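You operate a simulated robot arm through the tools that you are given. There is no shell and no other tool. Be economical: measure what you need, move in short steps, check, and stop when the job is done.

The job below is to be done with a simulated robot arm. You get a single attempt, and the scene is never put back.

TASK
The white felt end has slipped: bring it up to the line and lay the teal strip back on.
Fine: strip aside and blue clamp up first; clamp down before the strip goes back; the red clamp stays.

Only the result counts: the job must be done as asked and must still hold three seconds after the hand-in. Knocking over, shifting, dropping, spilling or breaking anything else fails it.

THE ROBOT
A 6-joint arm with a two-finger gripper, hanging from a carriage that runs on a gantry, over the field with the corners [-2.055, 1.321], [-2.056, -0.059], [0.044, -0.06], [0.045, 1.32] (x, y) and turns from -6.405 to 5.603 rad about z. Base frame: it is fixed where the carriage stands at the start and does not move with it; the origin is on the floor, on the carriage's upright axis, x ahead of it, y to its left, z up; the surface under the hand at the start is at about z = 0.78. Units: m, rad, N and s.
With the tool pointing down near the work surface it reaches from about 0.1 to 0.44 m from the robot's upright axis, wherever it stands. Its first joint turns from -2.897 to 2.897 rad. Places, roughly: blue clamp [0.6, -0.1, 0.9]; blue tape strip (4x10x3 cm) [0.5, -0.3, 0.8]; green tape strip (4x10x3 cm) [0.4, -0.3, 0.8]; join on the white board [0.7, 0, 0.8]; red clamp [0.8, -0.1, 0.9]; teal tape strip (4x10x3 cm) [0.7, 0, 0.8]; top of the bench with the turntable [0.8, -0.2, 0.8]; white felt end [0.6, 0, 0.8]; white tape strip (4x10x3 cm) [0.5, -0.3, 0.8]; yellow felt end [0.8, 0, 0.8]. Payload 2.45 kg.
The tool frame sits at the grasp point between the pads (the TCP): z along the fingers, y along the line on which they close. The tips reach 0.026 m beyond it. The gripper opens to 0.096 m. The gripper's body begins 0.069 m behind the TCP.
Orientation is told as [roll, pitch, yaw] about the base's x, y, z axes, in that order, counted from this pose: with the fingers straight down and closing along the base's y, the tool's x points along the base's -x, its y along +y and its z along -z.

THE INTERFACE
- The arm moves only by the tool nudge_tool. Its argument "plan" is one flat list of numbers, 7 for each row, row after row: the shift along the tool's x, y, z in m, then the turn, a rotation vector about the tool's x, y, z in rad, then the gripper command, from -1 (shut) to 1 (fully open), values between in proportion. In form: [dx, dy, dz, wx, wy, wz, claw, dx, dy, dz, wx, wy, wz, claw, ...]. A call has 1 to 20 rows; each row shifts and turns the commanded pose from where the row before left it, along the tool's axes as they then stand. Rows are played at 5 a second. More than 0.05 m and 0.15 rad between two rows, or a gripper value outside its range, and nothing of the call is played. A pose out of reach is approached as far as the arm can. The call stops where the force on the tool passes 40 N (or 10 N more than at its start, if that is more) or the arm is blocked; 0.2 s more then pass. The fingers move at their own pace and stop on an object; they squeeze with about 24 N. The grip force told is the motor's: it shows also when the fingers shut on nothing. Time passes only in rows, and 0.2 s behind the last, so rows that do not move let the fingers close. The reply holds the time, the measured pose of the TCP, the force on the tool along the base axes, the opening and the grip force, in the units named above and with some noise, with the torque about the TCP (base axes, N m) and any sound that the robot's microphone picked up, and new pictures: "views" is both (left out), scene, wrist or none.
- Cameras (640 x 400 px; columns grow to the right, rows downward): "scene" is now at [0.2529, 0.0067, 1.759]; the picture's right is [0.15, -0.99, 0.00], its down [-0.92, -0.14, -0.36] and it looks along [0.36, 0.05, -0.93] (base axes); focal length 224 px, centre (320, 200). "wrist" rides on the gripper at [0.082, 0.003, -0.098] in the tool frame; the picture's right is [-0.04, 1.00, 0.00], its down [-0.73, -0.03, -0.68] and it looks along [-0.68, -0.03, 0.73] (tool axes); focal length 256 px, centre (320, 200). There is no depth. A picture from a camera that has moved, and an enlarged one, comes with that camera's place and axes in the base frame and with its lens. The place of the scene camera against the robot may be out by one fixed shift of up to 0.012 m in any direction.
- lift_body(by): slides the trunk up (or, below 0, down) by that many m; the arm and the scene camera ride with it, the base frame stays. It gives what a move gives, with no picture.
- base_move(legs): drives the robot by 1 to 6 legs, each [ahead, left, turn to the left] in m, m and rad, along the robot's own axes; the way and the turn of a leg run together, so that a leg with both is an arc; at most 1.5 m and 3.142 rad a leg. The arm and the cameras ride along, it lands a little off, and it stops where it bumps. It keeps to its track: a leg is cut to what the track allows. It gives what a move gives, and a new picture of the scene camera.
- aim_head(pan, tilt): turns the head with the scene camera to pan (to the left, within 2.705 rad either way) and tilt (down, from -0.506 to 1.204), counted from straight ahead of the robot. It gives what a move gives, and a new picture of the scene camera.
- zoom(camera, box): a new picture of the part [left, top, right, bottom] of that camera's present view, enlarged. It takes no simulated time.
- hand_in(): hands the job in; it is judged then, once.

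Go step by step. Nothing tells you exact positions but the pictures and the camera data: compare them with the known pose of the tool, close in by small moves and look again before you grip or let go. The budget is 120 turns and 260 pictures, counting those below and the enlarged ones. Unless the task says otherwise, let go and move clear before handing in, and close with one line.

The tools are called after "Emit:" by a JSON object that holds its "api" and its "payload". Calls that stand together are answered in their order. nudge_tool: Moves the arm, as the interface text tells. Its arguments: {"type":"object","properties":{"plan":{"type":"array"},"views":{"type":"string","enum":["both","scene","wrist","none"]}},"required":["plan"]} The other tools are called the same way: lift_body (by) slides the trunk up or down; base_move (legs) drives the base; aim_head (pan, tilt) turns the head that bears the scene camera; zoom (camera, box) takes an enlarged picture of a part of a camera's view; hand_in () hands the job in.

At the start:

```text
t: 0.0
tcp_pos: [0.4874, -0.2064, 1.1575]
tool_rot: [-0.001, -0.001, -0.002]
force: [-0.4, 0.2, 0.7]
torque: [0.01, -0.07, 0.04]
gripper_width: 0.0957
grip_force: 0.1
trunk travel left (down, up): [-0.509, 0.093]
robot x, y, heading: [-0.0011, -0.0033, 0.001]
head pan, tilt: [0.148, 1.201]
```

scene: 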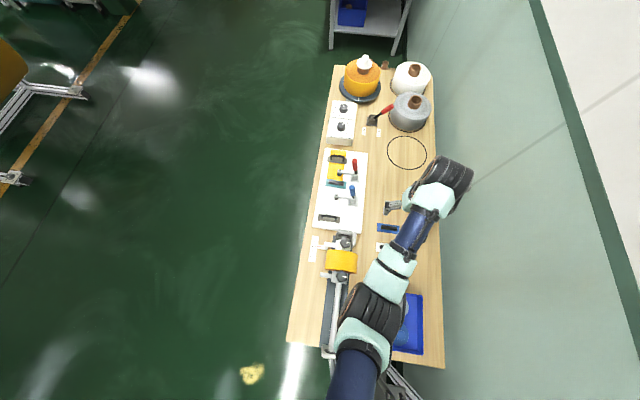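
wrist: 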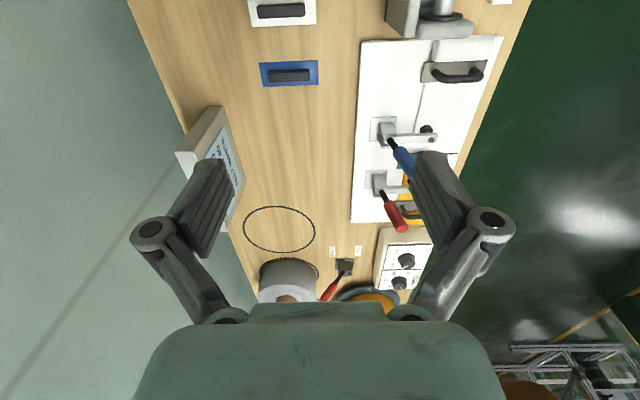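

I see the bench with the white board, clamps (blue, red), and tape strips. I start with enlarged views to read the details.

Emit:
{"api": "zoom", "payload": {"camera": "scene", "box": [300, 130, 420, 260]}}

Emit:
{"api": "zoom", "payload": {"camera": "wrist", "box": [340, 20, 520, 240]}}

```text
3.08 times, centred on (360, 195) of scene
camera zoom: at [0.2529, 0.0067, 1.759], right [0.15, -0.99, 0.0], down [-0.92, -0.14, -0.36], along [0.36, 0.05, -0.93], focal length 689 px, centre (197, 215)
```

zoom: 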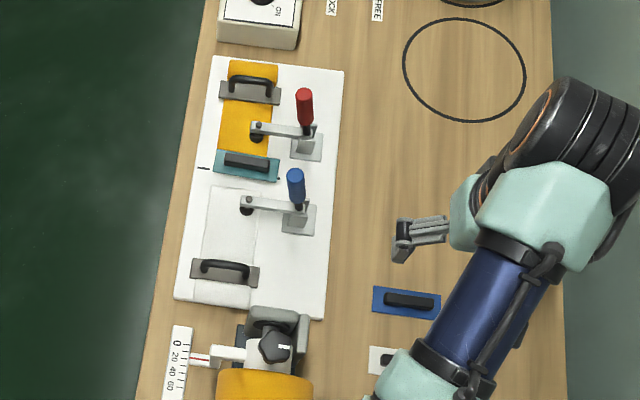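

```text
1.82 times, centred on (430, 130) of wrist
camera zoom: at [0.404, -0.2018, 1.2563], right [0.04, 1.0, 0.0], down [0.73, -0.03, 0.68], along [0.68, -0.03, -0.73], focal length 465 px, centre (120, 327)
```

zoom: 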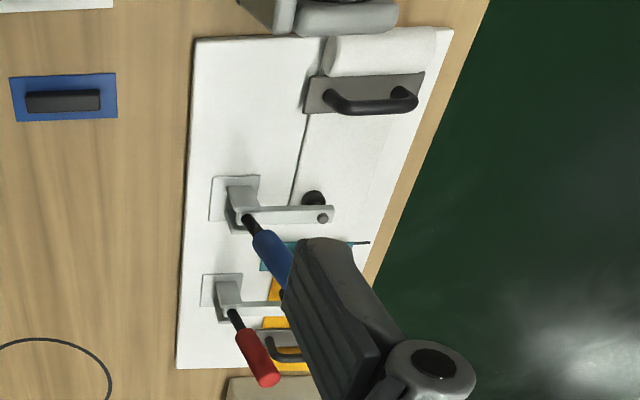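

The arm is high, and the board lies ahead and left of it; the blue clamp's handle is at about (0.65, -0.08). I lower the trunk for reach and look again from closer.

Emit:
{"api": "lift_body", "payload": {"by": -0.15}}

```text
t: 1.8
tcp_pos: [0.4874, -0.2046, 1.0079]
tool_rot: [0.0, -0.001, 0.001]
force: [0.7, 0.9, -0.2]
torque: [0.01, 0.0, -0.01]
gripper_width: 0.0957
grip_force: 0.0
trunk travel left (down, up): [-0.359, 0.243]
robot x, y, heading: [0.0011, 0.0027, -0.001]
head pan, tilt: [0.148, 1.201]
```

Hand now at z 1.008. I move it left over the near part of the board to look along it with the wrist camera.

Emit:
{"api": "nudge_tool", "payload": {"plan": [0, 0, -0.05, 0, 0, 0, 1, 0.02, 0.04, -0.02, 0, 0, 0, 1, 0.0, 0.04, 0, 0, 0, 0, 1, 0, 0.04, 0, 0, 0, 0, 1]}}

```text
t: 2.8
tcp_pos: [0.5196, -0.1031, 1.0168]
tool_rot: [0.0, -0.001, 0.001]
force: [-0.3, 0.0, -0.5]
torque: [0.03, 0.0, 0.01]
gripper_width: 0.0959
grip_force: 0.0
out of reach, approached as far as the arm can: row 1, 2, 3, 4
trunk travel left (down, up): [-0.359, 0.243]
robot x, y, heading: [0.0009, 0.0007, -0.005]
head pan, tilt: [0.148, 1.201]
camera scene: at [0.2529, 0.0067, 1.609], right [0.15, -0.99, 0.0], down [-0.92, -0.14, -0.36], along [0.36, 0.05, -0.93], focal length 224 px, centre (320, 200)
camera wrist: at [0.4362, -0.1005, 1.1151], right [0.04, 1.0, 0.0], down [0.73, -0.03, 0.68], along [0.68, -0.03, -0.73], focal length 256 px, centre (320, 200)
```

scene: 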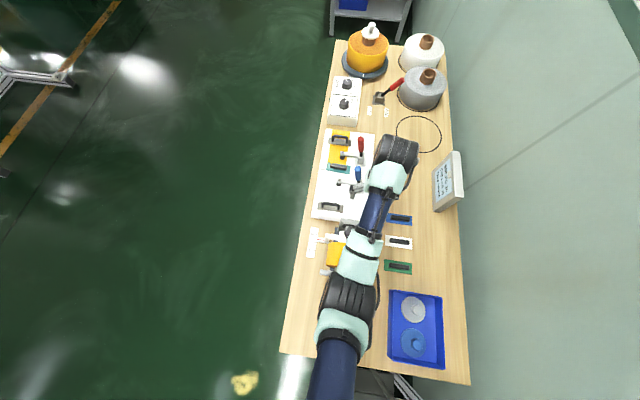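
wrist: 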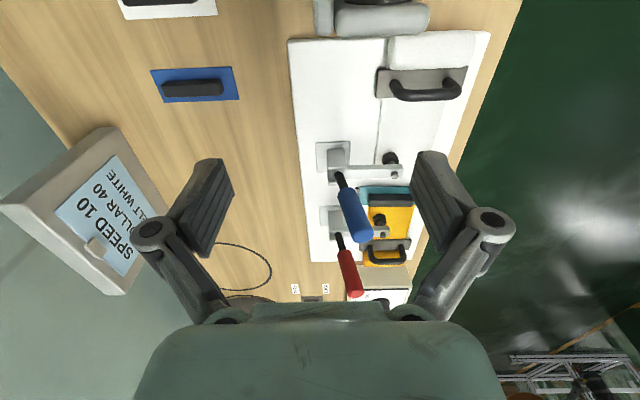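

The raise was out of reach, not the forward move, so the arm folds near its height limit. I test forward reach with a small step ahead at this height.

Emit:
{"api": "nudge_tool", "payload": {"plan": [-0.03, 0, 0, 0, 0, 0, 1, -0.03, 0, 0, 0, 0, 0, 1], "views": "wrist"}}

Emit:
{"api": "base_move", "payload": {"legs": [[0.04, 0, 0]]}}

```text
t: 3.4
tcp_pos: [0.5812, -0.103, 1.0175]
tool_rot: [0.0, 0.003, -0.001]
force: [0.0, 0.1, -0.4]
torque: [0.0, -0.01, 0.01]
gripper_width: 0.096
grip_force: 0.0
trunk travel left (down, up): [-0.359, 0.243]
robot x, y, heading: [-0.0011, 0.0, -0.0]
head pan, tilt: [0.148, 1.201]
camera wrist: at [0.4972, -0.1003, 1.1171], right [0.04, 1.0, 0.0], down [0.73, -0.03, 0.68], along [0.68, -0.03, -0.73], focal length 256 px, centre (320, 200)
```

wrist: 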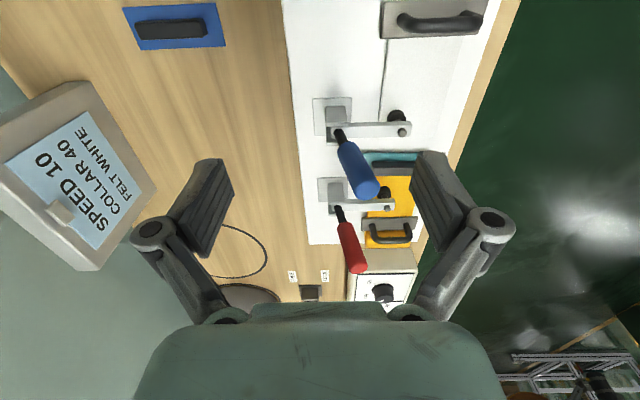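

```text
t: 4.2
tcp_pos: [0.6193, -0.1031, 1.0187]
tool_rot: [0.0, 0.0, 0.002]
force: [-0.2, 0.3, -0.8]
torque: [0.02, 0.01, 0.0]
gripper_width: 0.0958
grip_force: 0.0
trunk travel left (down, up): [-0.359, 0.243]
robot x, y, heading: [0.0389, 0.0005, 0.0]
head pan, tilt: [0.148, 1.201]
camera scene: at [0.2924, 0.0069, 1.609], right [0.15, -0.99, 0.0], down [-0.92, -0.14, -0.36], along [0.36, 0.05, -0.93], focal length 224 px, centre (320, 200)
```

scene: 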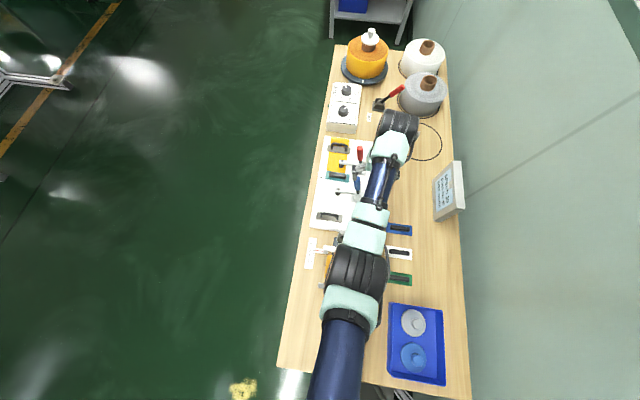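

Reach is fine. I take a close look at the clamps with the wrist camera.

Emit:
{"api": "zoom", "payload": {"camera": "wrist", "box": [280, 0, 480, 280]}}

Emit:
{"api": "zoom", "payload": {"camera": "scene", "box": [300, 130, 400, 240]}}

```text
1.43 times, centred on (380, 140) of wrist
camera zoom: at [0.5366, -0.1003, 1.1174], right [0.04, 1.0, 0.0], down [0.73, -0.03, 0.68], along [0.68, -0.03, -0.73], focal length 366 px, centre (234, 286)
```

zoom: 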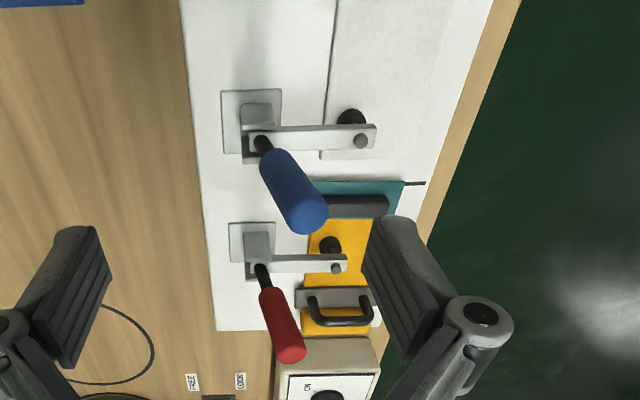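

```text
3.64 times, centred on (350, 185) of scene
camera zoom: at [0.2924, 0.0069, 1.609], right [0.15, -0.99, 0.0], down [-0.92, -0.14, -0.36], along [0.36, 0.05, -0.93], focal length 814 px, centre (211, 254)
```

zoom: 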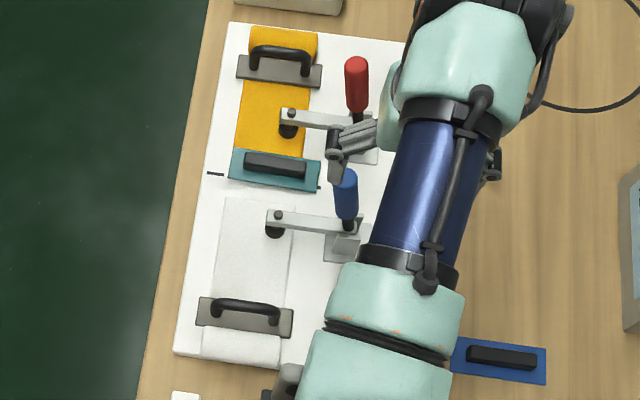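

The strip's grip bar is at about (0.715, -0.005), and the clamp handle leans over to (0.655, -0.06, 0.93). I turn the hand 90° so the fingers close along x with the camera on the free +y side, then go over the strip.

Emit:
{"api": "nudge_tool", "payload": {"plan": [0, 0, 0, 0, 0, 0.1428, 1, 0, 0, 0, 0, 0, 0.1428, 1, 0, 0, 0, 0, 0, 0.1428, 1, 0, 0, 0, 0, 0, 0.1428, 1, 0, 0, 0, 0, 0, 0.1428, 1, 0, 0, 0, 0, 0, 0.1428, 1, 0, 0, 0, 0, 0, 0.1428, 1, 0, 0, 0, 0, 0, 0.1428, 1, 0, 0, 0, 0, 0, 0.1428, 1, 0, 0, 0, 0, 0, 0.1428, 1, 0, 0, 0, 0, 0, 0.1428, 1, 0.04, 0.04, 0, 0, 0, 0, 1, 0.04, 0.04, 0, 0, 0, 0, 1]}}

```text
refused: row 12 steps farther than a row can; nothing moved
```

Emit:
{"api": "nudge_tool", "payload": {"plan": [0, 0, 0, 0, 0, 0.1428, 1, 0, 0, 0, 0, 0, 0.1428, 1, 0, 0, 0, 0, 0, 0.1428, 1, 0, 0, 0, 0, 0, 0.1428, 1, 0, 0, 0, 0, 0, 0.1428, 1, 0, 0, 0, 0, 0, 0.1428, 1, 0, 0, 0, 0, 0, 0.1428, 1, 0, 0, 0, 0, 0, 0.1428, 1, 0, 0, 0, 0, 0, 0.1428, 1, 0, 0, 0, 0, 0, 0.1428, 1, 0, 0, 0, 0, 0, 0.1428, 1, 0.033, 0.03, 0, 0, 0, 0, 1, 0.033, 0.03, 0, 0, 0, 0, 1, 0.032, 0.03, 0, 0, 0, 0, 1]}}

```text
t: 7.2
tcp_pos: [0.6812, -0.0109, 1.0234]
tool_rot: [0.001, 0.001, -1.57]
force: [-0.2, -0.2, 0.2]
torque: [0.02, 0.05, 0.02]
gripper_width: 0.096
grip_force: 0.1
out of reach, approached as far as the arm can: row 14
trunk travel left (down, up): [-0.359, 0.243]
robot x, y, heading: [0.0381, 0.0046, 0.002]
head pan, tilt: [0.148, 1.201]
camera scene: at [0.2926, 0.0066, 1.6091], right [0.15, -0.99, 0.0], down [-0.92, -0.14, -0.36], along [0.36, 0.05, -0.93], focal length 224 px, centre (320, 200)
camera wrist: at [0.6835, 0.0706, 1.1223], right [1.0, -0.04, 0.0], down [-0.03, -0.73, 0.68], along [-0.03, -0.68, -0.73], focal length 256 px, centre (320, 200)
```

scene: 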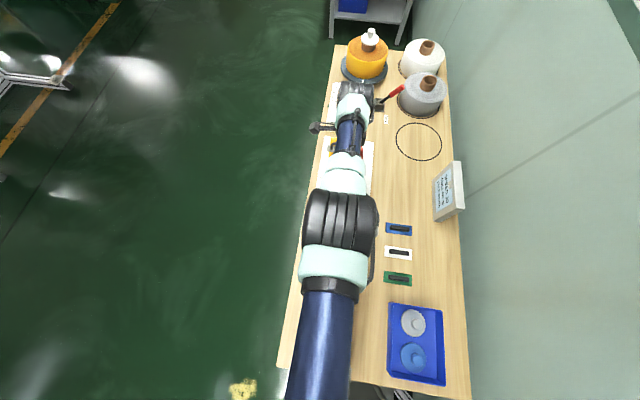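
wrist: 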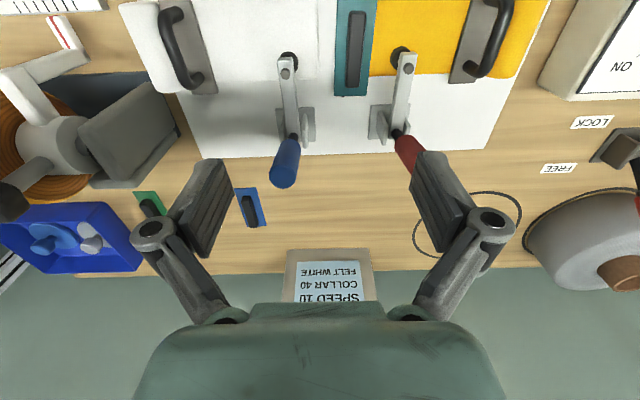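

The last forward step was out of reach here. I lower slightly and test whether the limit is forward or up.

Emit:
{"api": "nudge_tool", "payload": {"plan": [0, 0, 0.03, 0, 0, 0, 1, 0, 0.03, 0, 0, 0, 0, 1], "views": "none"}}

Emit:
{"api": "base_move", "payload": {"legs": [[0.03, 0, 0]]}}

```text
t: 7.8
tcp_pos: [0.6742, -0.0109, 0.9975]
tool_rot: [0.0, 0.002, -1.572]
force: [0.1, -0.2, 0.3]
torque: [0.0, 0.02, 0.02]
gripper_width: 0.0961
grip_force: 0.1
out of reach, approached as far as the arm can: row 1, 2
trunk travel left (down, up): [-0.359, 0.243]
robot x, y, heading: [0.0379, -0.003, 0.0]
head pan, tilt: [0.148, 1.201]
```

```text
t: 8.7
tcp_pos: [0.6795, -0.0115, 0.9988]
tool_rot: [0.001, -0.002, -1.57]
force: [-0.2, 0.4, 0.1]
torque: [-0.02, -0.01, -0.01]
gripper_width: 0.0962
grip_force: 0.1
trunk travel left (down, up): [-0.359, 0.243]
robot x, y, heading: [0.0423, -0.0035, -0.002]
head pan, tilt: [0.148, 1.201]
cut short: leg 1
camera scene: at [0.297, 0.007, 1.609], right [0.15, -0.99, 0.0], down [-0.92, -0.14, -0.36], along [0.36, 0.05, -0.93], focal length 224 px, centre (320, 200)
```

scene: 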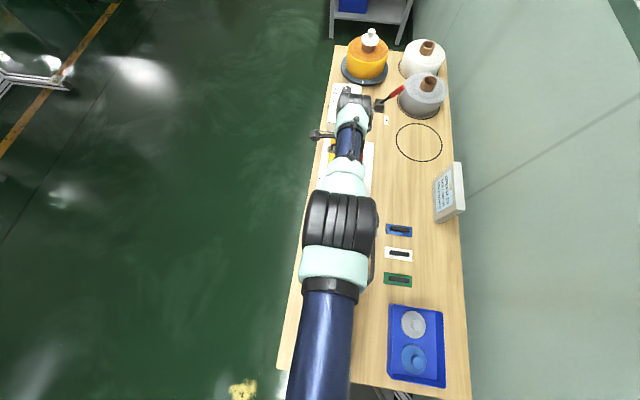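

The limit is forward reach. A small tilt of the fingers outward gains some; I try that before using the trunk for the height.

Emit:
{"api": "nudge_tool", "payload": {"plan": [0, 0, 0, -0.12, 0, 0, 1, 0, 0.03, 0, 0, 0, 0, 1, 0, 0.02, 0, 0, 0, 0, 1], "views": "wrist"}}

```text
t: 9.5
tcp_pos: [0.711, -0.0101, 1.0135]
tool_rot: [0.122, 0.001, -1.568]
force: [0.6, 0.0, 0.2]
torque: [-0.01, 0.04, -0.01]
gripper_width: 0.0959
grip_force: 0.1
out of reach, approached as far as the arm can: row 3
trunk travel left (down, up): [-0.359, 0.243]
robot x, y, heading: [0.0437, -0.0024, 0.002]
head pan, tilt: [0.148, 1.201]
camera wrist: at [0.7004, 0.0707, 1.1112], right [0.99, -0.04, 0.12], down [-0.11, -0.73, 0.67], along [0.06, -0.68, -0.73], focal length 256 px, centre (320, 200)
```

wrist: 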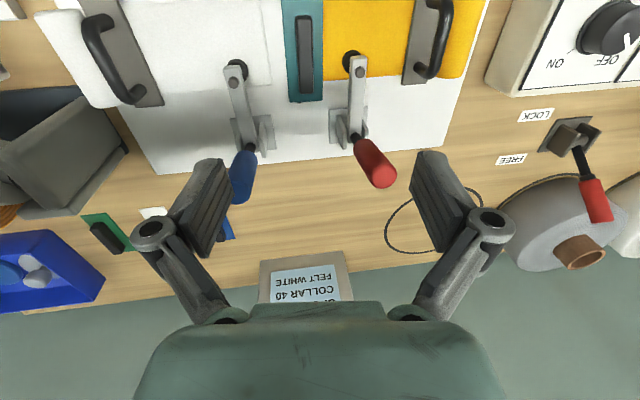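

With a 0.12–0.15 rad tilt the strip's bar at (0.717, 0.00) is in reach. I narrow the gripper to clear the clamp arms (x 0.652 and 0.761) and use the trunk to descend in steps.

Emit:
{"api": "nudge_tool", "payload": {"plan": [0.004, 0, 0, -0.04, 0, 0, -0.25, 0.004, 0.004, 0, 0, 0, 0, -0.25, 0, 0, 0, 0, 0, 0, -0.25], "views": "none"}}

Emit:
{"api": "lift_body", "payload": {"by": -0.11}}

Emit:
{"api": "nudge_tool", "payload": {"plan": [0, 0, 0, 0, 0, 0, -0.25], "views": "both"}}

```text
t: 10.3
tcp_pos: [0.7142, -0.0027, 1.0108]
tool_rot: [0.159, 0.001, -1.568]
force: [0.6, 0.8, 0.6]
torque: [-0.01, -0.05, -0.04]
gripper_width: 0.0362
grip_force: 0.0
trunk travel left (down, up): [-0.359, 0.243]
robot x, y, heading: [0.0433, 0.0006, -0.002]
head pan, tilt: [0.148, 1.201]
```

```text
t: 11.7
tcp_pos: [0.7146, -0.0023, 0.9011]
tool_rot: [0.16, 0.0, -1.568]
force: [0.7, -0.1, 0.3]
torque: [-0.02, 0.0, 0.02]
gripper_width: 0.0361
grip_force: 0.1
trunk travel left (down, up): [-0.249, 0.353]
robot x, y, heading: [0.0386, -0.0006, 0.002]
head pan, tilt: [0.148, 1.201]
```

```text
t: 12.1
tcp_pos: [0.7132, -0.0018, 0.9008]
tool_rot: [0.161, 0.001, -1.569]
force: [1.1, 0.0, 0.3]
torque: [-0.02, 0.01, 0.01]
gripper_width: 0.036
grip_force: 0.0
trunk travel left (down, up): [-0.249, 0.353]
robot x, y, heading: [0.0419, -0.0032, 0.005]
head pan, tilt: [0.148, 1.201]
camera scene: at [0.297, 0.007, 1.4991], right [0.15, -0.99, 0.0], down [-0.92, -0.14, -0.36], along [0.36, 0.05, -0.93], focal length 224 px, centre (320, 200)
camera wrist: at [0.6997, 0.0784, 0.9987], right [0.99, -0.04, 0.16], down [-0.14, -0.73, 0.67], along [0.09, -0.68, -0.73], focal length 256 px, centre (320, 200)
```

scene: 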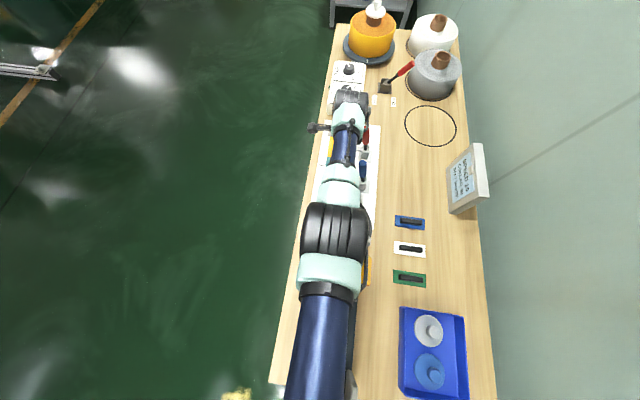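
wrist: 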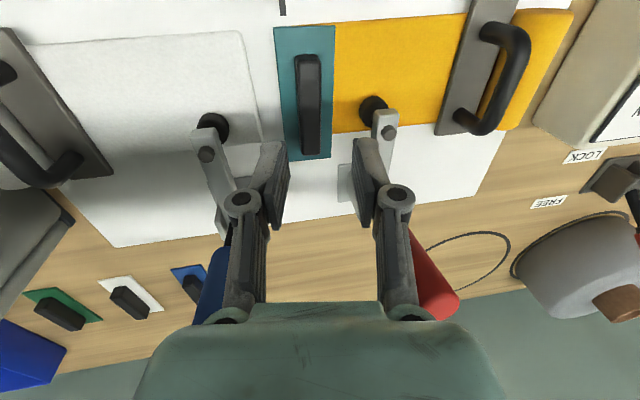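

Bar centre reads (0.717, 0.000), between the open fingers. I continue down.

Emit:
{"api": "lift_body", "payload": {"by": -0.055}}

Emit:
{"api": "nudge_tool", "payload": {"plan": [0.0, 0, 0, 0, 0, 0, -0.25], "views": "wrist"}}

```text
t: 13.0
tcp_pos: [0.7132, -0.0025, 0.8453]
tool_rot: [0.159, 0.0, -1.567]
force: [-0.2, -0.8, 0.6]
torque: [-0.01, -0.02, 0.01]
gripper_width: 0.036
grip_force: 0.2
trunk travel left (down, up): [-0.194, 0.408]
robot x, y, heading: [0.0473, 0.002, -0.006]
head pan, tilt: [0.148, 1.201]
```

```text
t: 13.4
tcp_pos: [0.7136, -0.0023, 0.8465]
tool_rot: [0.161, -0.001, -1.568]
force: [-1.1, -0.3, -0.1]
torque: [-0.03, -0.01, 0.04]
gripper_width: 0.0361
grip_force: 0.1
trunk travel left (down, up): [-0.194, 0.408]
robot x, y, heading: [0.0444, -0.0024, -0.004]
head pan, tilt: [0.148, 1.201]
camera wrist: at [0.6997, 0.0785, 0.9437], right [0.99, -0.04, 0.16], down [-0.14, -0.73, 0.67], along [0.09, -0.68, -0.73], focal length 256 px, centre (320, 200)
```

wrist: 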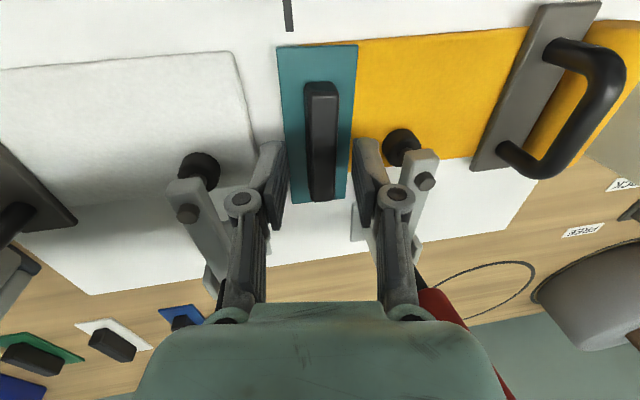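

Bar is centred between the fingers. A bit lower, then close.

Emit:
{"api": "lift_body", "payload": {"by": -0.018}}

Emit:
{"api": "nudge_tool", "payload": {"plan": [0.002, 0, 0, 0, 0, 0, -0.25], "views": "wrist"}}

```text
t: 14.1
tcp_pos: [0.7185, -0.0012, 0.8346]
tool_rot: [0.168, 0.001, -1.569]
force: [-2.0, 0.5, 11.9]
torque: [-0.01, 0.13, 0.01]
gripper_width: 0.0159
grip_force: 20.5
trunk travel left (down, up): [-0.176, 0.426]
robot x, y, heading: [0.0421, -0.0038, 0.002]
head pan, tilt: [0.148, 1.201]
stopped: the force on the tool passed its limit at 46 N (the readings are from after the stop); the commanded pose is now the measured one
```

```text
t: 14.4
tcp_pos: [0.7155, -0.0002, 0.832]
tool_rot: [0.165, 0.0, -1.57]
force: [0.7, 0.2, 0.8]
torque: [0.02, 0.03, 0.0]
gripper_width: 0.037
grip_force: 0.1
trunk travel left (down, up): [-0.176, 0.426]
robot x, y, heading: [0.045, 0.0011, -0.002]
head pan, tilt: [0.148, 1.201]
camera wrist: at [0.7012, 0.0806, 0.9299], right [0.99, -0.04, 0.16], down [-0.14, -0.73, 0.67], along [0.09, -0.68, -0.73], focal length 256 px, centre (320, 200)
```

wrist: 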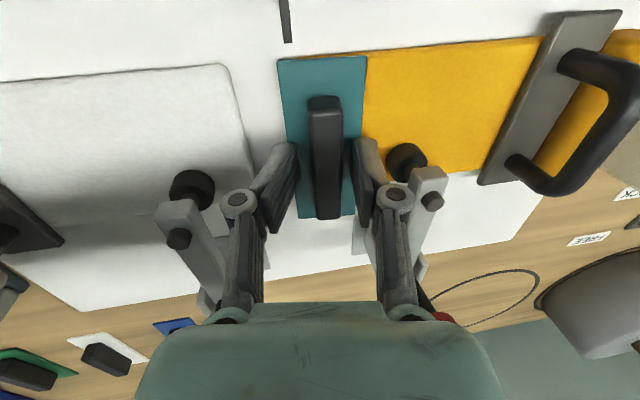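

The fingertips touched the teal plate lightly; the bar sits between the pads. I close now.

Emit:
{"api": "nudge_tool", "payload": {"plan": [0, 0, 0, 0, 0, 0, -1, 0, 0, 0, 0, 0, 0, -1, 0, 0, 0, 0, 0, 0, -1], "views": "wrist"}}

```text
t: 15.2
tcp_pos: [0.7189, 0.0001, 0.8352]
tool_rot: [0.17, 0.0, -1.568]
force: [0.8, 0.5, 15.8]
torque: [0.06, 0.11, -0.01]
gripper_width: 0.0152
grip_force: 23.9
trunk travel left (down, up): [-0.176, 0.426]
robot x, y, heading: [0.0454, 0.0039, -0.004]
head pan, tilt: [0.148, 1.201]
camera wrist: at [0.7034, 0.0809, 0.9324], right [0.99, -0.04, 0.17], down [-0.14, -0.73, 0.66], along [0.1, -0.68, -0.73], focal length 256 px, centre (320, 200)
```

wrist: 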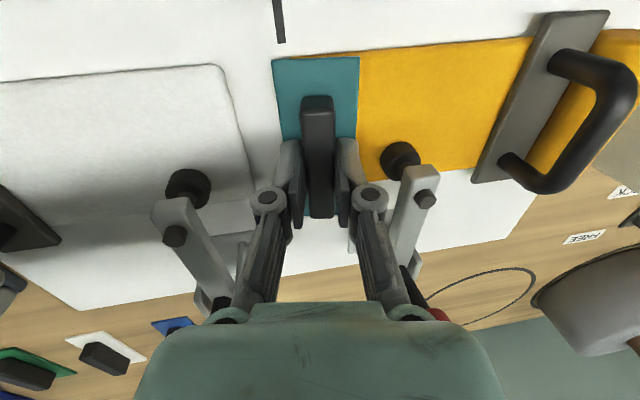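

Gripped at TCP (0.719, 0.000, 0.835). I lift straight up with the trunk.

Emit:
{"api": "lift_body", "payload": {"by": 0.17}}

Emit:
{"api": "nudge_tool", "payload": {"plan": [0, 0, 0, 0, 0, 0, -1], "views": "both"}}

```text
t: 17.2
tcp_pos: [0.7156, 0.0, 1.0026]
tool_rot: [0.166, 0.001, -1.569]
force: [1.3, -0.3, 0.0]
torque: [-0.01, 0.04, 0.04]
gripper_width: 0.0153
grip_force: 23.9
trunk travel left (down, up): [-0.346, 0.256]
robot x, y, heading: [0.0415, 0.0014, -0.0]
head pan, tilt: [0.148, 1.201]
```

```text
t: 17.6
tcp_pos: [0.7168, 0.0001, 1.0034]
tool_rot: [0.166, 0.001, -1.569]
force: [0.9, 0.9, -1.0]
torque: [0.0, -0.01, -0.06]
gripper_width: 0.0152
grip_force: 23.8
trunk travel left (down, up): [-0.346, 0.256]
robot x, y, heading: [0.0423, -0.0033, -0.006]
head pan, tilt: [0.148, 1.201]
camera scene: at [0.2968, 0.007, 1.5962], right [0.15, -0.99, 0.0], down [-0.92, -0.14, -0.36], along [0.36, 0.05, -0.93], focal length 224 px, centre (320, 200)
camera wrist: at [0.7013, 0.0808, 1.1006], right [0.99, -0.04, 0.16], down [-0.14, -0.73, 0.67], along [0.09, -0.68, -0.73], focal length 256 px, centre (320, 200)
```

scene: 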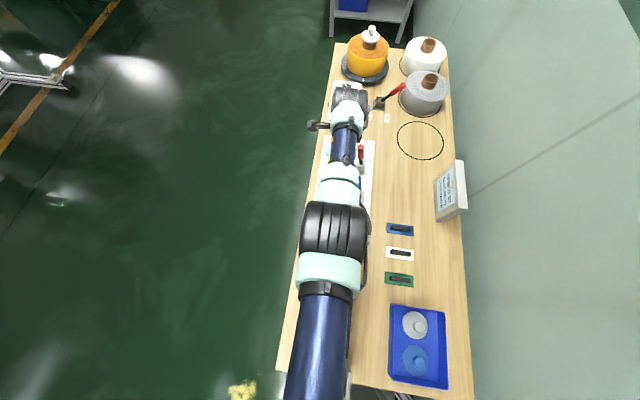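
wrist: 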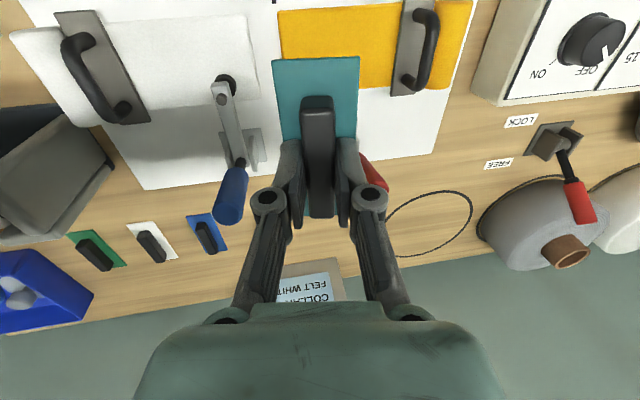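

The strip is held cleanly, and the yellow end / line is at x ≈ 0.706. I carry the strip to the free bench spot near (0.65, -0.20), right of the board.

Emit:
{"api": "nudge_tool", "payload": {"plan": [-0.04, -0.014, -0.0025, 0, 0, 0, -1, -0.04, -0.014, -0.0025, 0, 0, 0, -1, -0.04, -0.014, -0.0025, 0, 0, 0, -1, -0.04, -0.014, -0.0025, 0, 0, 0, -1, -0.04, -0.014, -0.0025, 0, 0, 0, -1, -0.02, 0, 0, 0.08, 0, 0, -1, 0, 0, 0, 0.08, 0, 0, -1], "views": "both"}}

```text
t: 19.2
tcp_pos: [0.6433, -0.2219, 1.0039]
tool_rot: [0.005, 0.0, -1.568]
force: [-1.2, -0.5, -1.0]
torque: [0.0, 0.0, -0.03]
gripper_width: 0.015
grip_force: 23.8
trunk travel left (down, up): [-0.346, 0.256]
robot x, y, heading: [0.0452, 0.0023, -0.001]
head pan, tilt: [0.148, 1.201]
camera scene: at [0.2968, 0.0069, 1.5962], right [0.15, -0.99, 0.0], down [-0.92, -0.14, -0.36], along [0.36, 0.05, -0.93], focal length 224 px, centre (320, 200)
camera wrist: at [0.6452, -0.1404, 1.1019], right [1.0, -0.04, 0.0], down [-0.03, -0.73, 0.68], along [-0.02, -0.68, -0.73], focal length 256 px, centre (320, 200)
```

scene: 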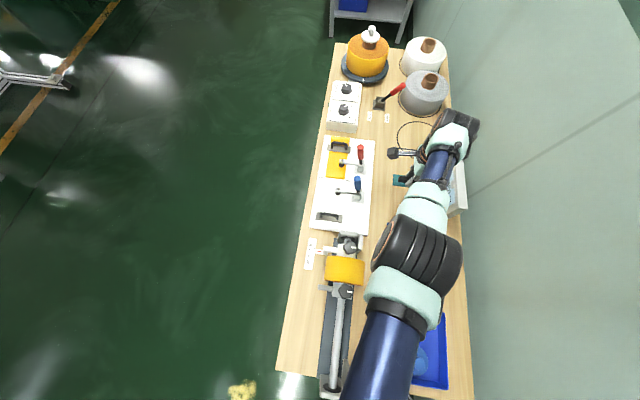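
wrist: 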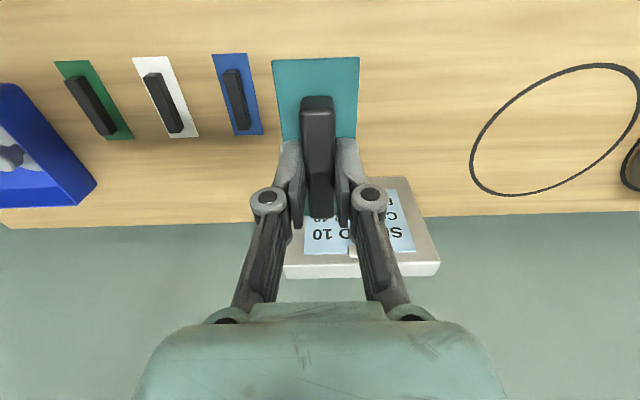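

The spot below is clear of the blue strip and the sign. I lower with the trunk, then finish with small arm steps until contact.

Emit:
{"api": "lift_body", "payload": {"by": -0.165}}

Emit:
{"api": "nudge_tool", "payload": {"plan": [0, 0, 0.005, 0, 0, 0, -1], "views": "both"}}

```text
t: 21.1
tcp_pos: [0.6441, -0.2199, 0.8377]
tool_rot: [0.005, 0.001, -1.568]
force: [-0.4, -0.7, -0.1]
torque: [0.01, 0.02, 0.0]
gripper_width: 0.0151
grip_force: 23.9
trunk travel left (down, up): [-0.181, 0.421]
robot x, y, heading: [0.0441, 0.0024, 0.002]
head pan, tilt: [0.148, 1.201]
```

```text
t: 21.4
tcp_pos: [0.6438, -0.2215, 0.8334]
tool_rot: [0.006, -0.001, -1.568]
force: [0.8, -0.4, -0.3]
torque: [0.01, -0.03, 0.0]
gripper_width: 0.0152
grip_force: 24.1
trunk travel left (down, up): [-0.181, 0.421]
robot x, y, heading: [0.0429, -0.0005, -0.004]
head pan, tilt: [0.148, 1.201]
camera scene: at [0.2968, 0.007, 1.4313], right [0.15, -0.99, 0.0], down [-0.92, -0.14, -0.36], along [0.36, 0.05, -0.93], focal length 224 px, centre (320, 200)
camera wrist: at [0.6452, -0.14, 0.9318], right [1.0, -0.04, 0.01], down [-0.03, -0.73, 0.68], along [-0.02, -0.68, -0.73], focal length 256 px, centre (320, 200)
```

scene: 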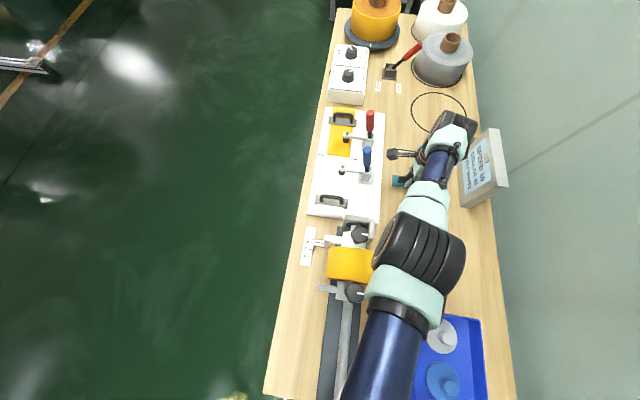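
wrist: 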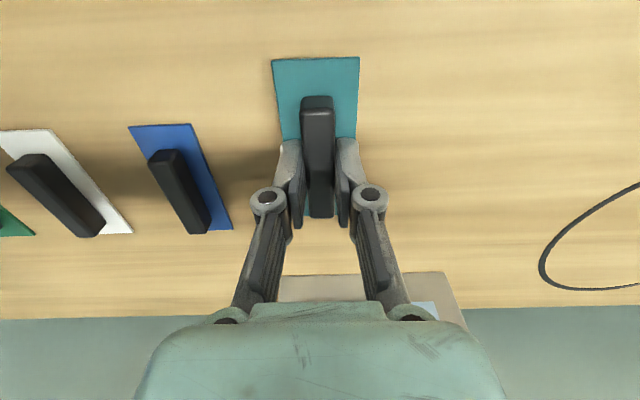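

Clear below. I lower in small steps.

Emit:
{"api": "nudge_tool", "payload": {"plan": [0, 0, 0.005, 0, 0, 0, -1, 0, 0, 0.005, 0, 0, 0, -1, 0, 0, 0.003, 0, 0, 0, -1], "views": "wrist"}}

```text
t: 22.2
tcp_pos: [0.643, -0.2196, 0.8227]
tool_rot: [0.006, 0.0, -1.568]
force: [0.2, -0.5, 0.1]
torque: [0.01, -0.01, -0.01]
gripper_width: 0.015
grip_force: 24.4
out of reach, approached as far as the arm can: row 3
trunk travel left (down, up): [-0.181, 0.421]
robot x, y, heading: [0.0441, -0.0004, -0.001]
head pan, tilt: [0.148, 1.201]
camera wrist: at [0.6432, -0.1394, 0.9217], right [1.0, -0.04, 0.01], down [-0.03, -0.73, 0.68], along [-0.02, -0.68, -0.73], focal length 256 px, centre (320, 200)
```

wrist: 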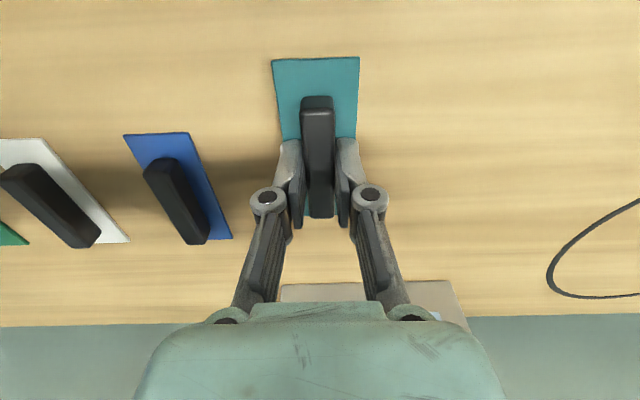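

Not yet touching; the trunk takes the last millimetres.

Emit:
{"api": "lift_body", "payload": {"by": -0.007}}

Emit:
{"api": "lift_body", "payload": {"by": -0.004}}

```text
t: 22.8
tcp_pos: [0.6426, -0.2215, 0.8159]
tool_rot: [0.005, -0.002, -1.568]
force: [0.0, -0.1, -0.4]
torque: [-0.02, 0.01, 0.03]
gripper_width: 0.0152
grip_force: 24.0
trunk travel left (down, up): [-0.174, 0.428]
robot x, y, heading: [0.0442, -0.0007, -0.004]
head pan, tilt: [0.148, 1.201]
```

```text
t: 23.3
tcp_pos: [0.6419, -0.2193, 0.811]
tool_rot: [0.006, -0.001, -1.57]
force: [0.0, -0.2, -0.2]
torque: [0.01, 0.0, 0.0]
gripper_width: 0.0153
grip_force: 23.7
trunk travel left (down, up): [-0.17, 0.432]
robot x, y, heading: [0.0419, 0.0031, -0.002]
head pan, tilt: [0.148, 1.201]
```

Emit:
{"api": "lift_body", "payload": {"by": -0.003}}

Emit:
{"api": "lift_body", "payload": {"by": -0.003}}

Emit:
{"api": "zoom", "payload": {"camera": "wrist", "box": [100, 40, 420, 260]}}

```text
t: 23.9
tcp_pos: [0.6422, -0.2204, 0.8101]
tool_rot: [0.005, -0.001, -1.569]
force: [-1.0, -0.3, 2.3]
torque: [-0.01, 0.08, -0.03]
gripper_width: 0.0152
grip_force: 24.0
trunk travel left (down, up): [-0.167, 0.435]
robot x, y, heading: [0.0448, 0.0047, 0.005]
head pan, tilt: [0.148, 1.201]
```

```text
t: 24.4
tcp_pos: [0.6434, -0.2213, 0.8078]
tool_rot: [0.009, 0.0, -1.569]
force: [-11.6, 3.7, 32.2]
torque: [0.14, 0.38, -0.02]
gripper_width: 0.0151
grip_force: 23.9
trunk travel left (down, up): [-0.164, 0.438]
robot x, y, heading: [0.0486, 0.0031, 0.001]
head pan, tilt: [0.148, 1.201]
```

```text
1.82 times, centred on (260, 150) of wrist
camera zoom: at [0.6443, -0.1398, 0.9074], right [1.0, -0.04, 0.01], down [-0.03, -0.73, 0.68], along [-0.02, -0.68, -0.73], focal length 465 px, centre (429, 291)
```

zoom: 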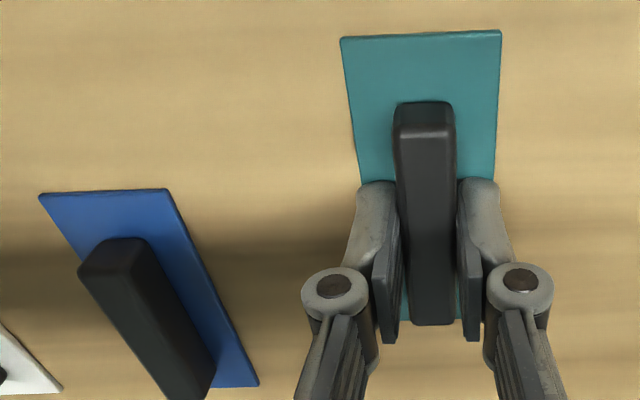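

The strip is on the bench (contact at TCP 0.810, so its base is 0.03 below the TCP). I release and rise.

Emit:
{"api": "lift_body", "payload": {"by": 0.003}}

Emit:
{"api": "nudge_tool", "payload": {"plan": [0, 0, 0, 0, 0, 0, -0.2, 0, 0, 0, 0, 0, 0, -0.2, 0, 0, 0, 0, 0, 0, -0.2], "views": "none"}}

Emit:
{"api": "lift_body", "payload": {"by": 0.2}}

Emit:
{"api": "nudge_tool", "payload": {"plan": [0, 0, 0, 0, 0, 0, -0.2], "views": "both"}}

```text
t: 24.9
tcp_pos: [0.6435, -0.2205, 0.8089]
tool_rot: [0.006, -0.003, -1.57]
force: [1.8, -0.6, 9.0]
torque: [-0.12, -0.01, -0.01]
gripper_width: 0.015
grip_force: 23.8
trunk travel left (down, up): [-0.167, 0.435]
robot x, y, heading: [0.0424, 0.0014, 0.001]
head pan, tilt: [0.148, 1.201]
```

```text
t: 25.7
tcp_pos: [0.6413, -0.22, 0.8087]
tool_rot: [0.006, 0.0, -1.567]
force: [1.2, -0.4, -0.4]
torque: [-0.01, -0.02, -0.02]
gripper_width: 0.0388
grip_force: 0.1
trunk travel left (down, up): [-0.167, 0.435]
robot x, y, heading: [0.0465, 0.0018, -0.003]
head pan, tilt: [0.148, 1.201]
```

```text
t: 27.9
tcp_pos: [0.642, -0.2211, 1.0078]
tool_rot: [0.005, -0.001, -1.57]
force: [0.1, 0.4, 0.0]
torque: [0.01, 0.01, 0.0]
gripper_width: 0.0382
grip_force: 0.0
trunk travel left (down, up): [-0.367, 0.235]
robot x, y, heading: [0.043, -0.0005, -0.001]
head pan, tilt: [0.148, 1.201]
```

```text
t: 28.3
tcp_pos: [0.6421, -0.2214, 1.0083]
tool_rot: [0.006, 0.0, -1.568]
force: [-0.9, 0.4, 0.4]
torque: [0.02, -0.03, -0.03]
gripper_width: 0.0387
grip_force: 0.0
trunk travel left (down, up): [-0.367, 0.235]
robot x, y, heading: [0.0413, -0.0001, 0.003]
head pan, tilt: [0.148, 1.201]
camera scene: at [0.2968, 0.007, 1.6172], right [0.15, -0.99, 0.0], down [-0.92, -0.14, -0.36], along [0.36, 0.05, -0.93], focal length 224 px, centre (320, 200)
camera wrist: at [0.6432, -0.1394, 1.1078], right [1.0, -0.04, 0.01], down [-0.03, -0.73, 0.68], along [-0.02, -0.68, -0.73], focal length 256 px, centre (320, 200)
```

scene: 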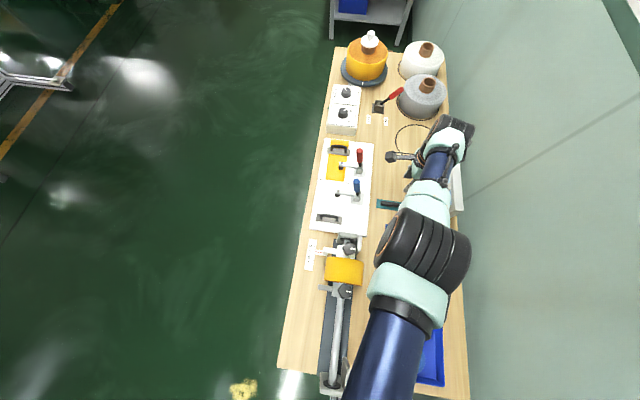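
wrist: 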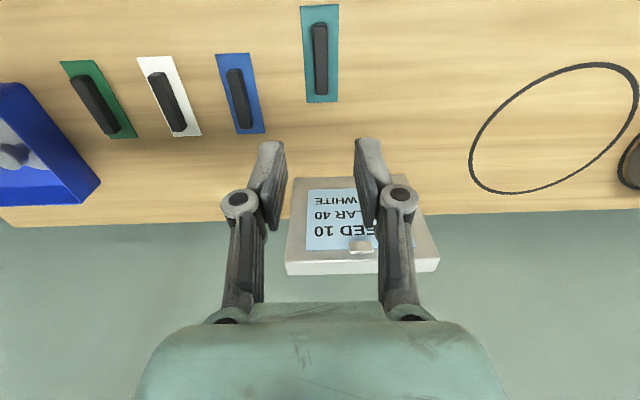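

Strip lies aside at about (0.642, -0.215). Now a clear view of the board for the clamp.

Emit:
{"api": "zoom", "payload": {"camera": "scene", "box": [305, 130, 385, 240]}}

```text
3.64 times, centred on (345, 185) of scene
camera zoom: at [0.2968, 0.007, 1.6172], right [0.15, -0.99, 0.0], down [-0.92, -0.14, -0.36], along [0.36, 0.05, -0.93], focal length 814 px, centre (229, 254)
```

zoom: 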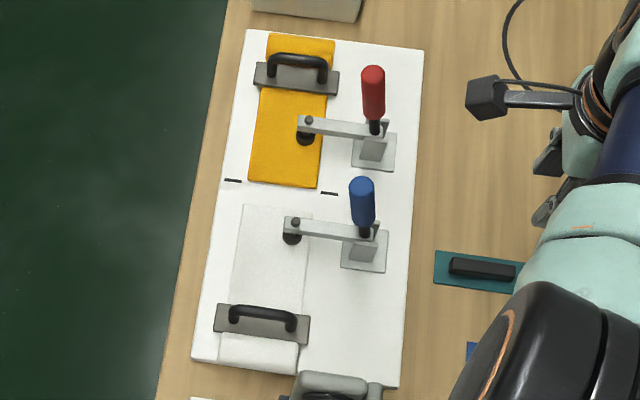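

The line is at x ≈ 0.705, the white end at about 0.671, and the blue handle runs from (0.64, -0.085, 0.86) to (0.645, -0.065, 0.935). I turn the hand 180° so the camera sits on the -y side, then I can pinch the handle along x and swing it back.

Emit:
{"api": "nudge_tool", "payload": {"plan": [0, 0, 0, 0, 0, -0.1428, 0, 0, 0, 0, 0, 0, -0.1428, 0, 0, 0, 0, 0, 0, -0.1428, 0, 0, 0, 0, 0, 0, -0.1428, 0, 0, 0, 0, 0, 0, -0.1428, 0, 0, 0, 0, 0, 0, -0.1428, 0, 0, 0, 0, 0, 0, -0.1428, 0, 0, 0, 0, 0, 0, -0.1428, 0, 0, 0, 0, 0, 0, -0.1428, 0, 0, 0, 0, 0, 0, -0.1428, 0, 0, 0, 0, 0, 0, -0.1428, 0, 0, 0, 0, 0, 0, -0.1428, 0, 0, 0, 0, 0, 0, -0.1428, 0, 0, 0, 0, 0, 0, -0.1428, 0, 0, 0, 0, 0, 0, -0.1428, 0, 0, 0, 0, 0, 0, -0.1428, 0, 0, 0, 0, 0, 0, -0.1428, 0, 0, 0, 0, 0, 0, -0.1428, 0, 0, 0, 0, 0, 0, -0.1428, 0, 0, 0, 0, 0, 0, -0.1428, 0], "views": "none"}}

Emit:
{"api": "nudge_tool", "payload": {"plan": [0, 0, 0, 0, 0, -0.1428, 0, 0, 0, 0, 0, 0, -0.1428, 0], "views": "wrist"}}

```text
t: 32.5
tcp_pos: [0.6423, -0.2211, 1.0092]
tool_rot: [-0.004, -0.001, 1.289]
force: [0.0, 0.1, -0.1]
torque: [0.0, 0.02, -0.02]
gripper_width: 0.0482
grip_force: 0.0
trunk travel left (down, up): [-0.367, 0.235]
robot x, y, heading: [0.0414, -0.0007, 0.002]
head pan, tilt: [0.148, 1.201]
```

```text
t: 33.1
tcp_pos: [0.6418, -0.2209, 1.0096]
tool_rot: [-0.009, -0.001, 1.573]
force: [-0.9, 0.7, 0.6]
torque: [-0.03, -0.01, 0.02]
gripper_width: 0.0479
grip_force: 0.0
trunk travel left (down, up): [-0.367, 0.235]
robot x, y, heading: [0.0436, -0.0014, 0.001]
head pan, tilt: [0.148, 1.201]
camera wrist: at [0.6373, -0.3027, 1.1085], right [-1.0, 0.04, -0.01], down [0.02, 0.73, 0.68], along [0.03, 0.68, -0.73], focal length 256 px, centre (320, 200)
```

wrist: 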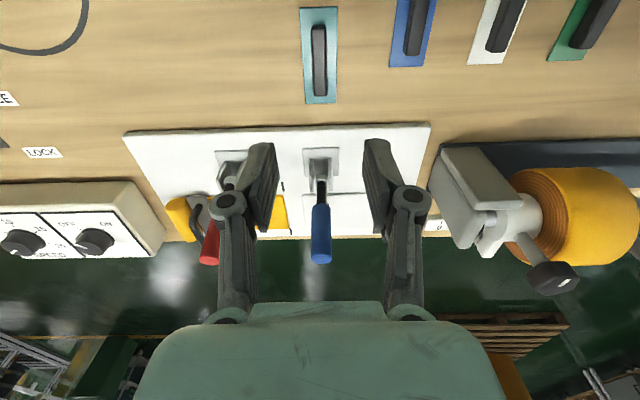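

The handle is centred between the fingers in x (0.645). I move over its top.

Emit:
{"api": "nudge_tool", "payload": {"plan": [-0.04, -0.001, 0, 0, 0, 0, 0.1, -0.04, -0.001, 0, 0, 0, 0, 0.1, -0.04, -0.001, 0, 0, 0, 0, 0.1, -0.034, 0, 0, 0, 0, 0, 0.1], "views": "both"}}

```text
t: 34.1
tcp_pos: [0.6711, -0.0712, 1.0]
tool_rot: [-0.003, 0.001, 1.57]
force: [-0.7, -1.1, 0.4]
torque: [0.05, 0.01, -0.01]
gripper_width: 0.0528
grip_force: 0.1
out of reach, approached as far as the arm can: row 1, 2, 3, 4
trunk travel left (down, up): [-0.367, 0.235]
robot x, y, heading: [0.0458, 0.0001, 0.003]
head pan, tilt: [0.148, 1.201]
camera scene: at [0.2968, 0.0069, 1.6173], right [0.15, -0.99, 0.0], down [-0.92, -0.14, -0.36], along [0.36, 0.05, -0.93], focal length 224 px, centre (320, 200)
camera wrist: at [0.6664, -0.1534, 1.0986], right [-1.0, 0.04, 0.0], down [0.03, 0.73, 0.68], along [0.03, 0.68, -0.73], focal length 256 px, centre (320, 200)
```

scene: 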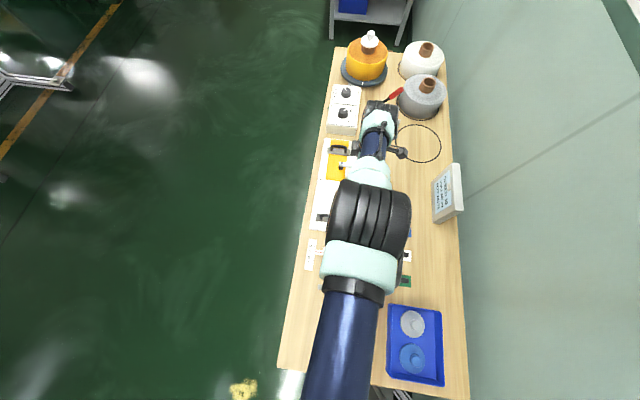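
wrist: 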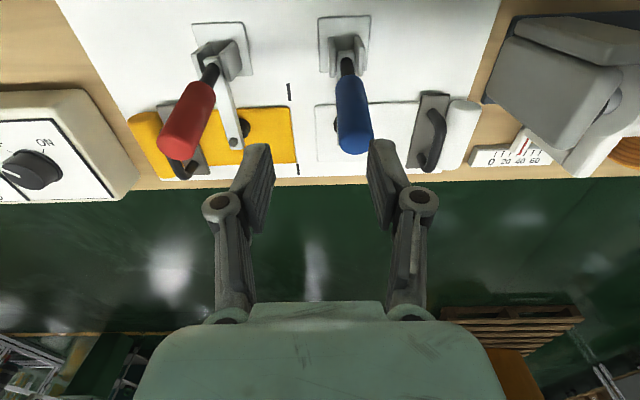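

The hand ended at x 0.671, a bit too far out. I try stepping back while lowering slightly.

Emit:
{"api": "nudge_tool", "payload": {"plan": [0, 0.012, 0.012, 0, 0, 0, 0.1, 0, 0.013, 0.012, 0, 0, 0, 0.1], "views": "wrist"}}

```text
t: 34.7
tcp_pos: [0.6615, -0.0735, 0.9688]
tool_rot: [-0.006, -0.001, 1.571]
force: [-0.1, -1.6, 0.3]
torque: [0.0, 0.0, 0.01]
gripper_width: 0.0524
grip_force: 0.1
out of reach, approached as far as the arm can: row 1, 2
trunk travel left (down, up): [-0.367, 0.235]
robot x, y, heading: [0.0444, 0.0018, -0.003]
head pan, tilt: [0.148, 1.201]
camera wrist: at [0.6559, -0.1553, 1.0678], right [-1.0, 0.04, 0.0], down [0.03, 0.73, 0.68], along [0.03, 0.68, -0.73], focal length 256 px, centre (320, 200)
```

wrist: 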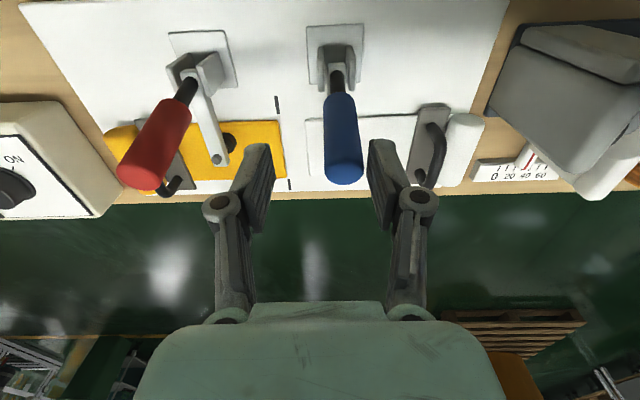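

The arm seems caught near its stretched limit. I back up and pull in by a larger step to let the elbow bend.

Emit:
{"api": "nudge_tool", "payload": {"plan": [0, 0, -0.03, 0, 0, 0, 0.1, 0, 0.04, -0.02, 0, 0, 0, 0.1, 0, 0.04, 0, 0, 0, 0, 0.1, 0, 0.04, 0, 0, 0, 0, 0.1], "views": "scene"}}

```text
t: 35.7
tcp_pos: [0.6641, -0.0847, 0.9849]
tool_rot: [-0.003, 0.001, 1.571]
force: [-0.3, 1.2, 0.1]
torque: [0.01, 0.04, 0.0]
gripper_width: 0.0528
grip_force: 0.0
out of reach, approached as far as the arm can: row 1, 2, 3, 4
trunk travel left (down, up): [-0.367, 0.235]
robot x, y, heading: [0.0435, 0.0015, 0.001]
head pan, tilt: [0.148, 1.201]
camera scene: at [0.2968, 0.007, 1.6173], right [0.15, -0.99, 0.0], down [-0.92, -0.14, -0.36], along [0.36, 0.05, -0.93], focal length 224 px, centre (320, 200)
```

scene: 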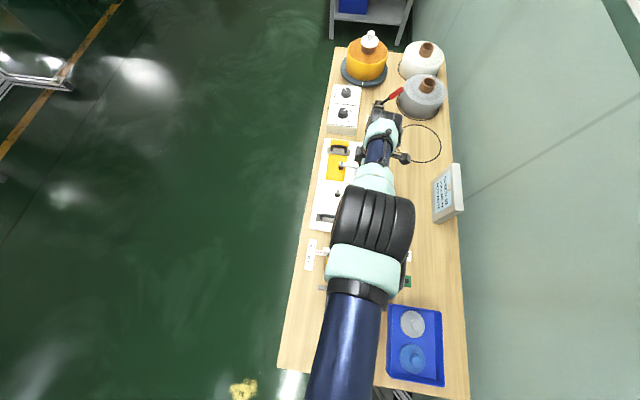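

Stuck against some joint bound. I raise the trunk for room, then test which directions are free with small moves.

Emit:
{"api": "lift_body", "payload": {"by": 0.06}}

Emit:
{"api": "nudge_tool", "payload": {"plan": [0, 0, 0.02, 0, 0, 0, 0.1, 0, 0, 0.02, 0, 0, 0, 0.1], "views": "none"}}

Emit:
{"api": "nudge_tool", "payload": {"plan": [0, 0.02, 0, 0, 0, 0, 0.1], "views": "none"}}

```text
t: 36.7
tcp_pos: [0.6643, -0.0856, 1.0433]
tool_rot: [-0.002, -0.001, 1.57]
force: [-0.9, -0.6, -0.2]
torque: [0.02, 0.01, 0.0]
gripper_width: 0.0526
grip_force: 0.0
trunk travel left (down, up): [-0.427, 0.175]
robot x, y, heading: [0.0452, 0.0007, -0.0]
head pan, tilt: [0.148, 1.201]
```

```text
t: 37.3
tcp_pos: [0.654, -0.0852, 1.0095]
tool_rot: [-0.007, -0.001, 1.572]
force: [0.6, 0.1, 0.3]
torque: [0.0, 0.0, 0.01]
gripper_width: 0.053
grip_force: 0.2
out of reach, approached as far as the arm can: row 1, 2
trunk travel left (down, up): [-0.427, 0.175]
robot x, y, heading: [0.0426, -0.0009, -0.005]
head pan, tilt: [0.148, 1.201]
```

```text
t: 37.7
tcp_pos: [0.6346, -0.0835, 1.0112]
tool_rot: [-0.005, -0.001, 1.573]
force: [0.9, -0.8, 0.5]
torque: [0.02, 0.08, 0.01]
gripper_width: 0.0528
grip_force: 0.1
trunk travel left (down, up): [-0.427, 0.175]
robot x, y, heading: [0.0435, -0.0014, -0.001]
head pan, tilt: [0.148, 1.201]
```

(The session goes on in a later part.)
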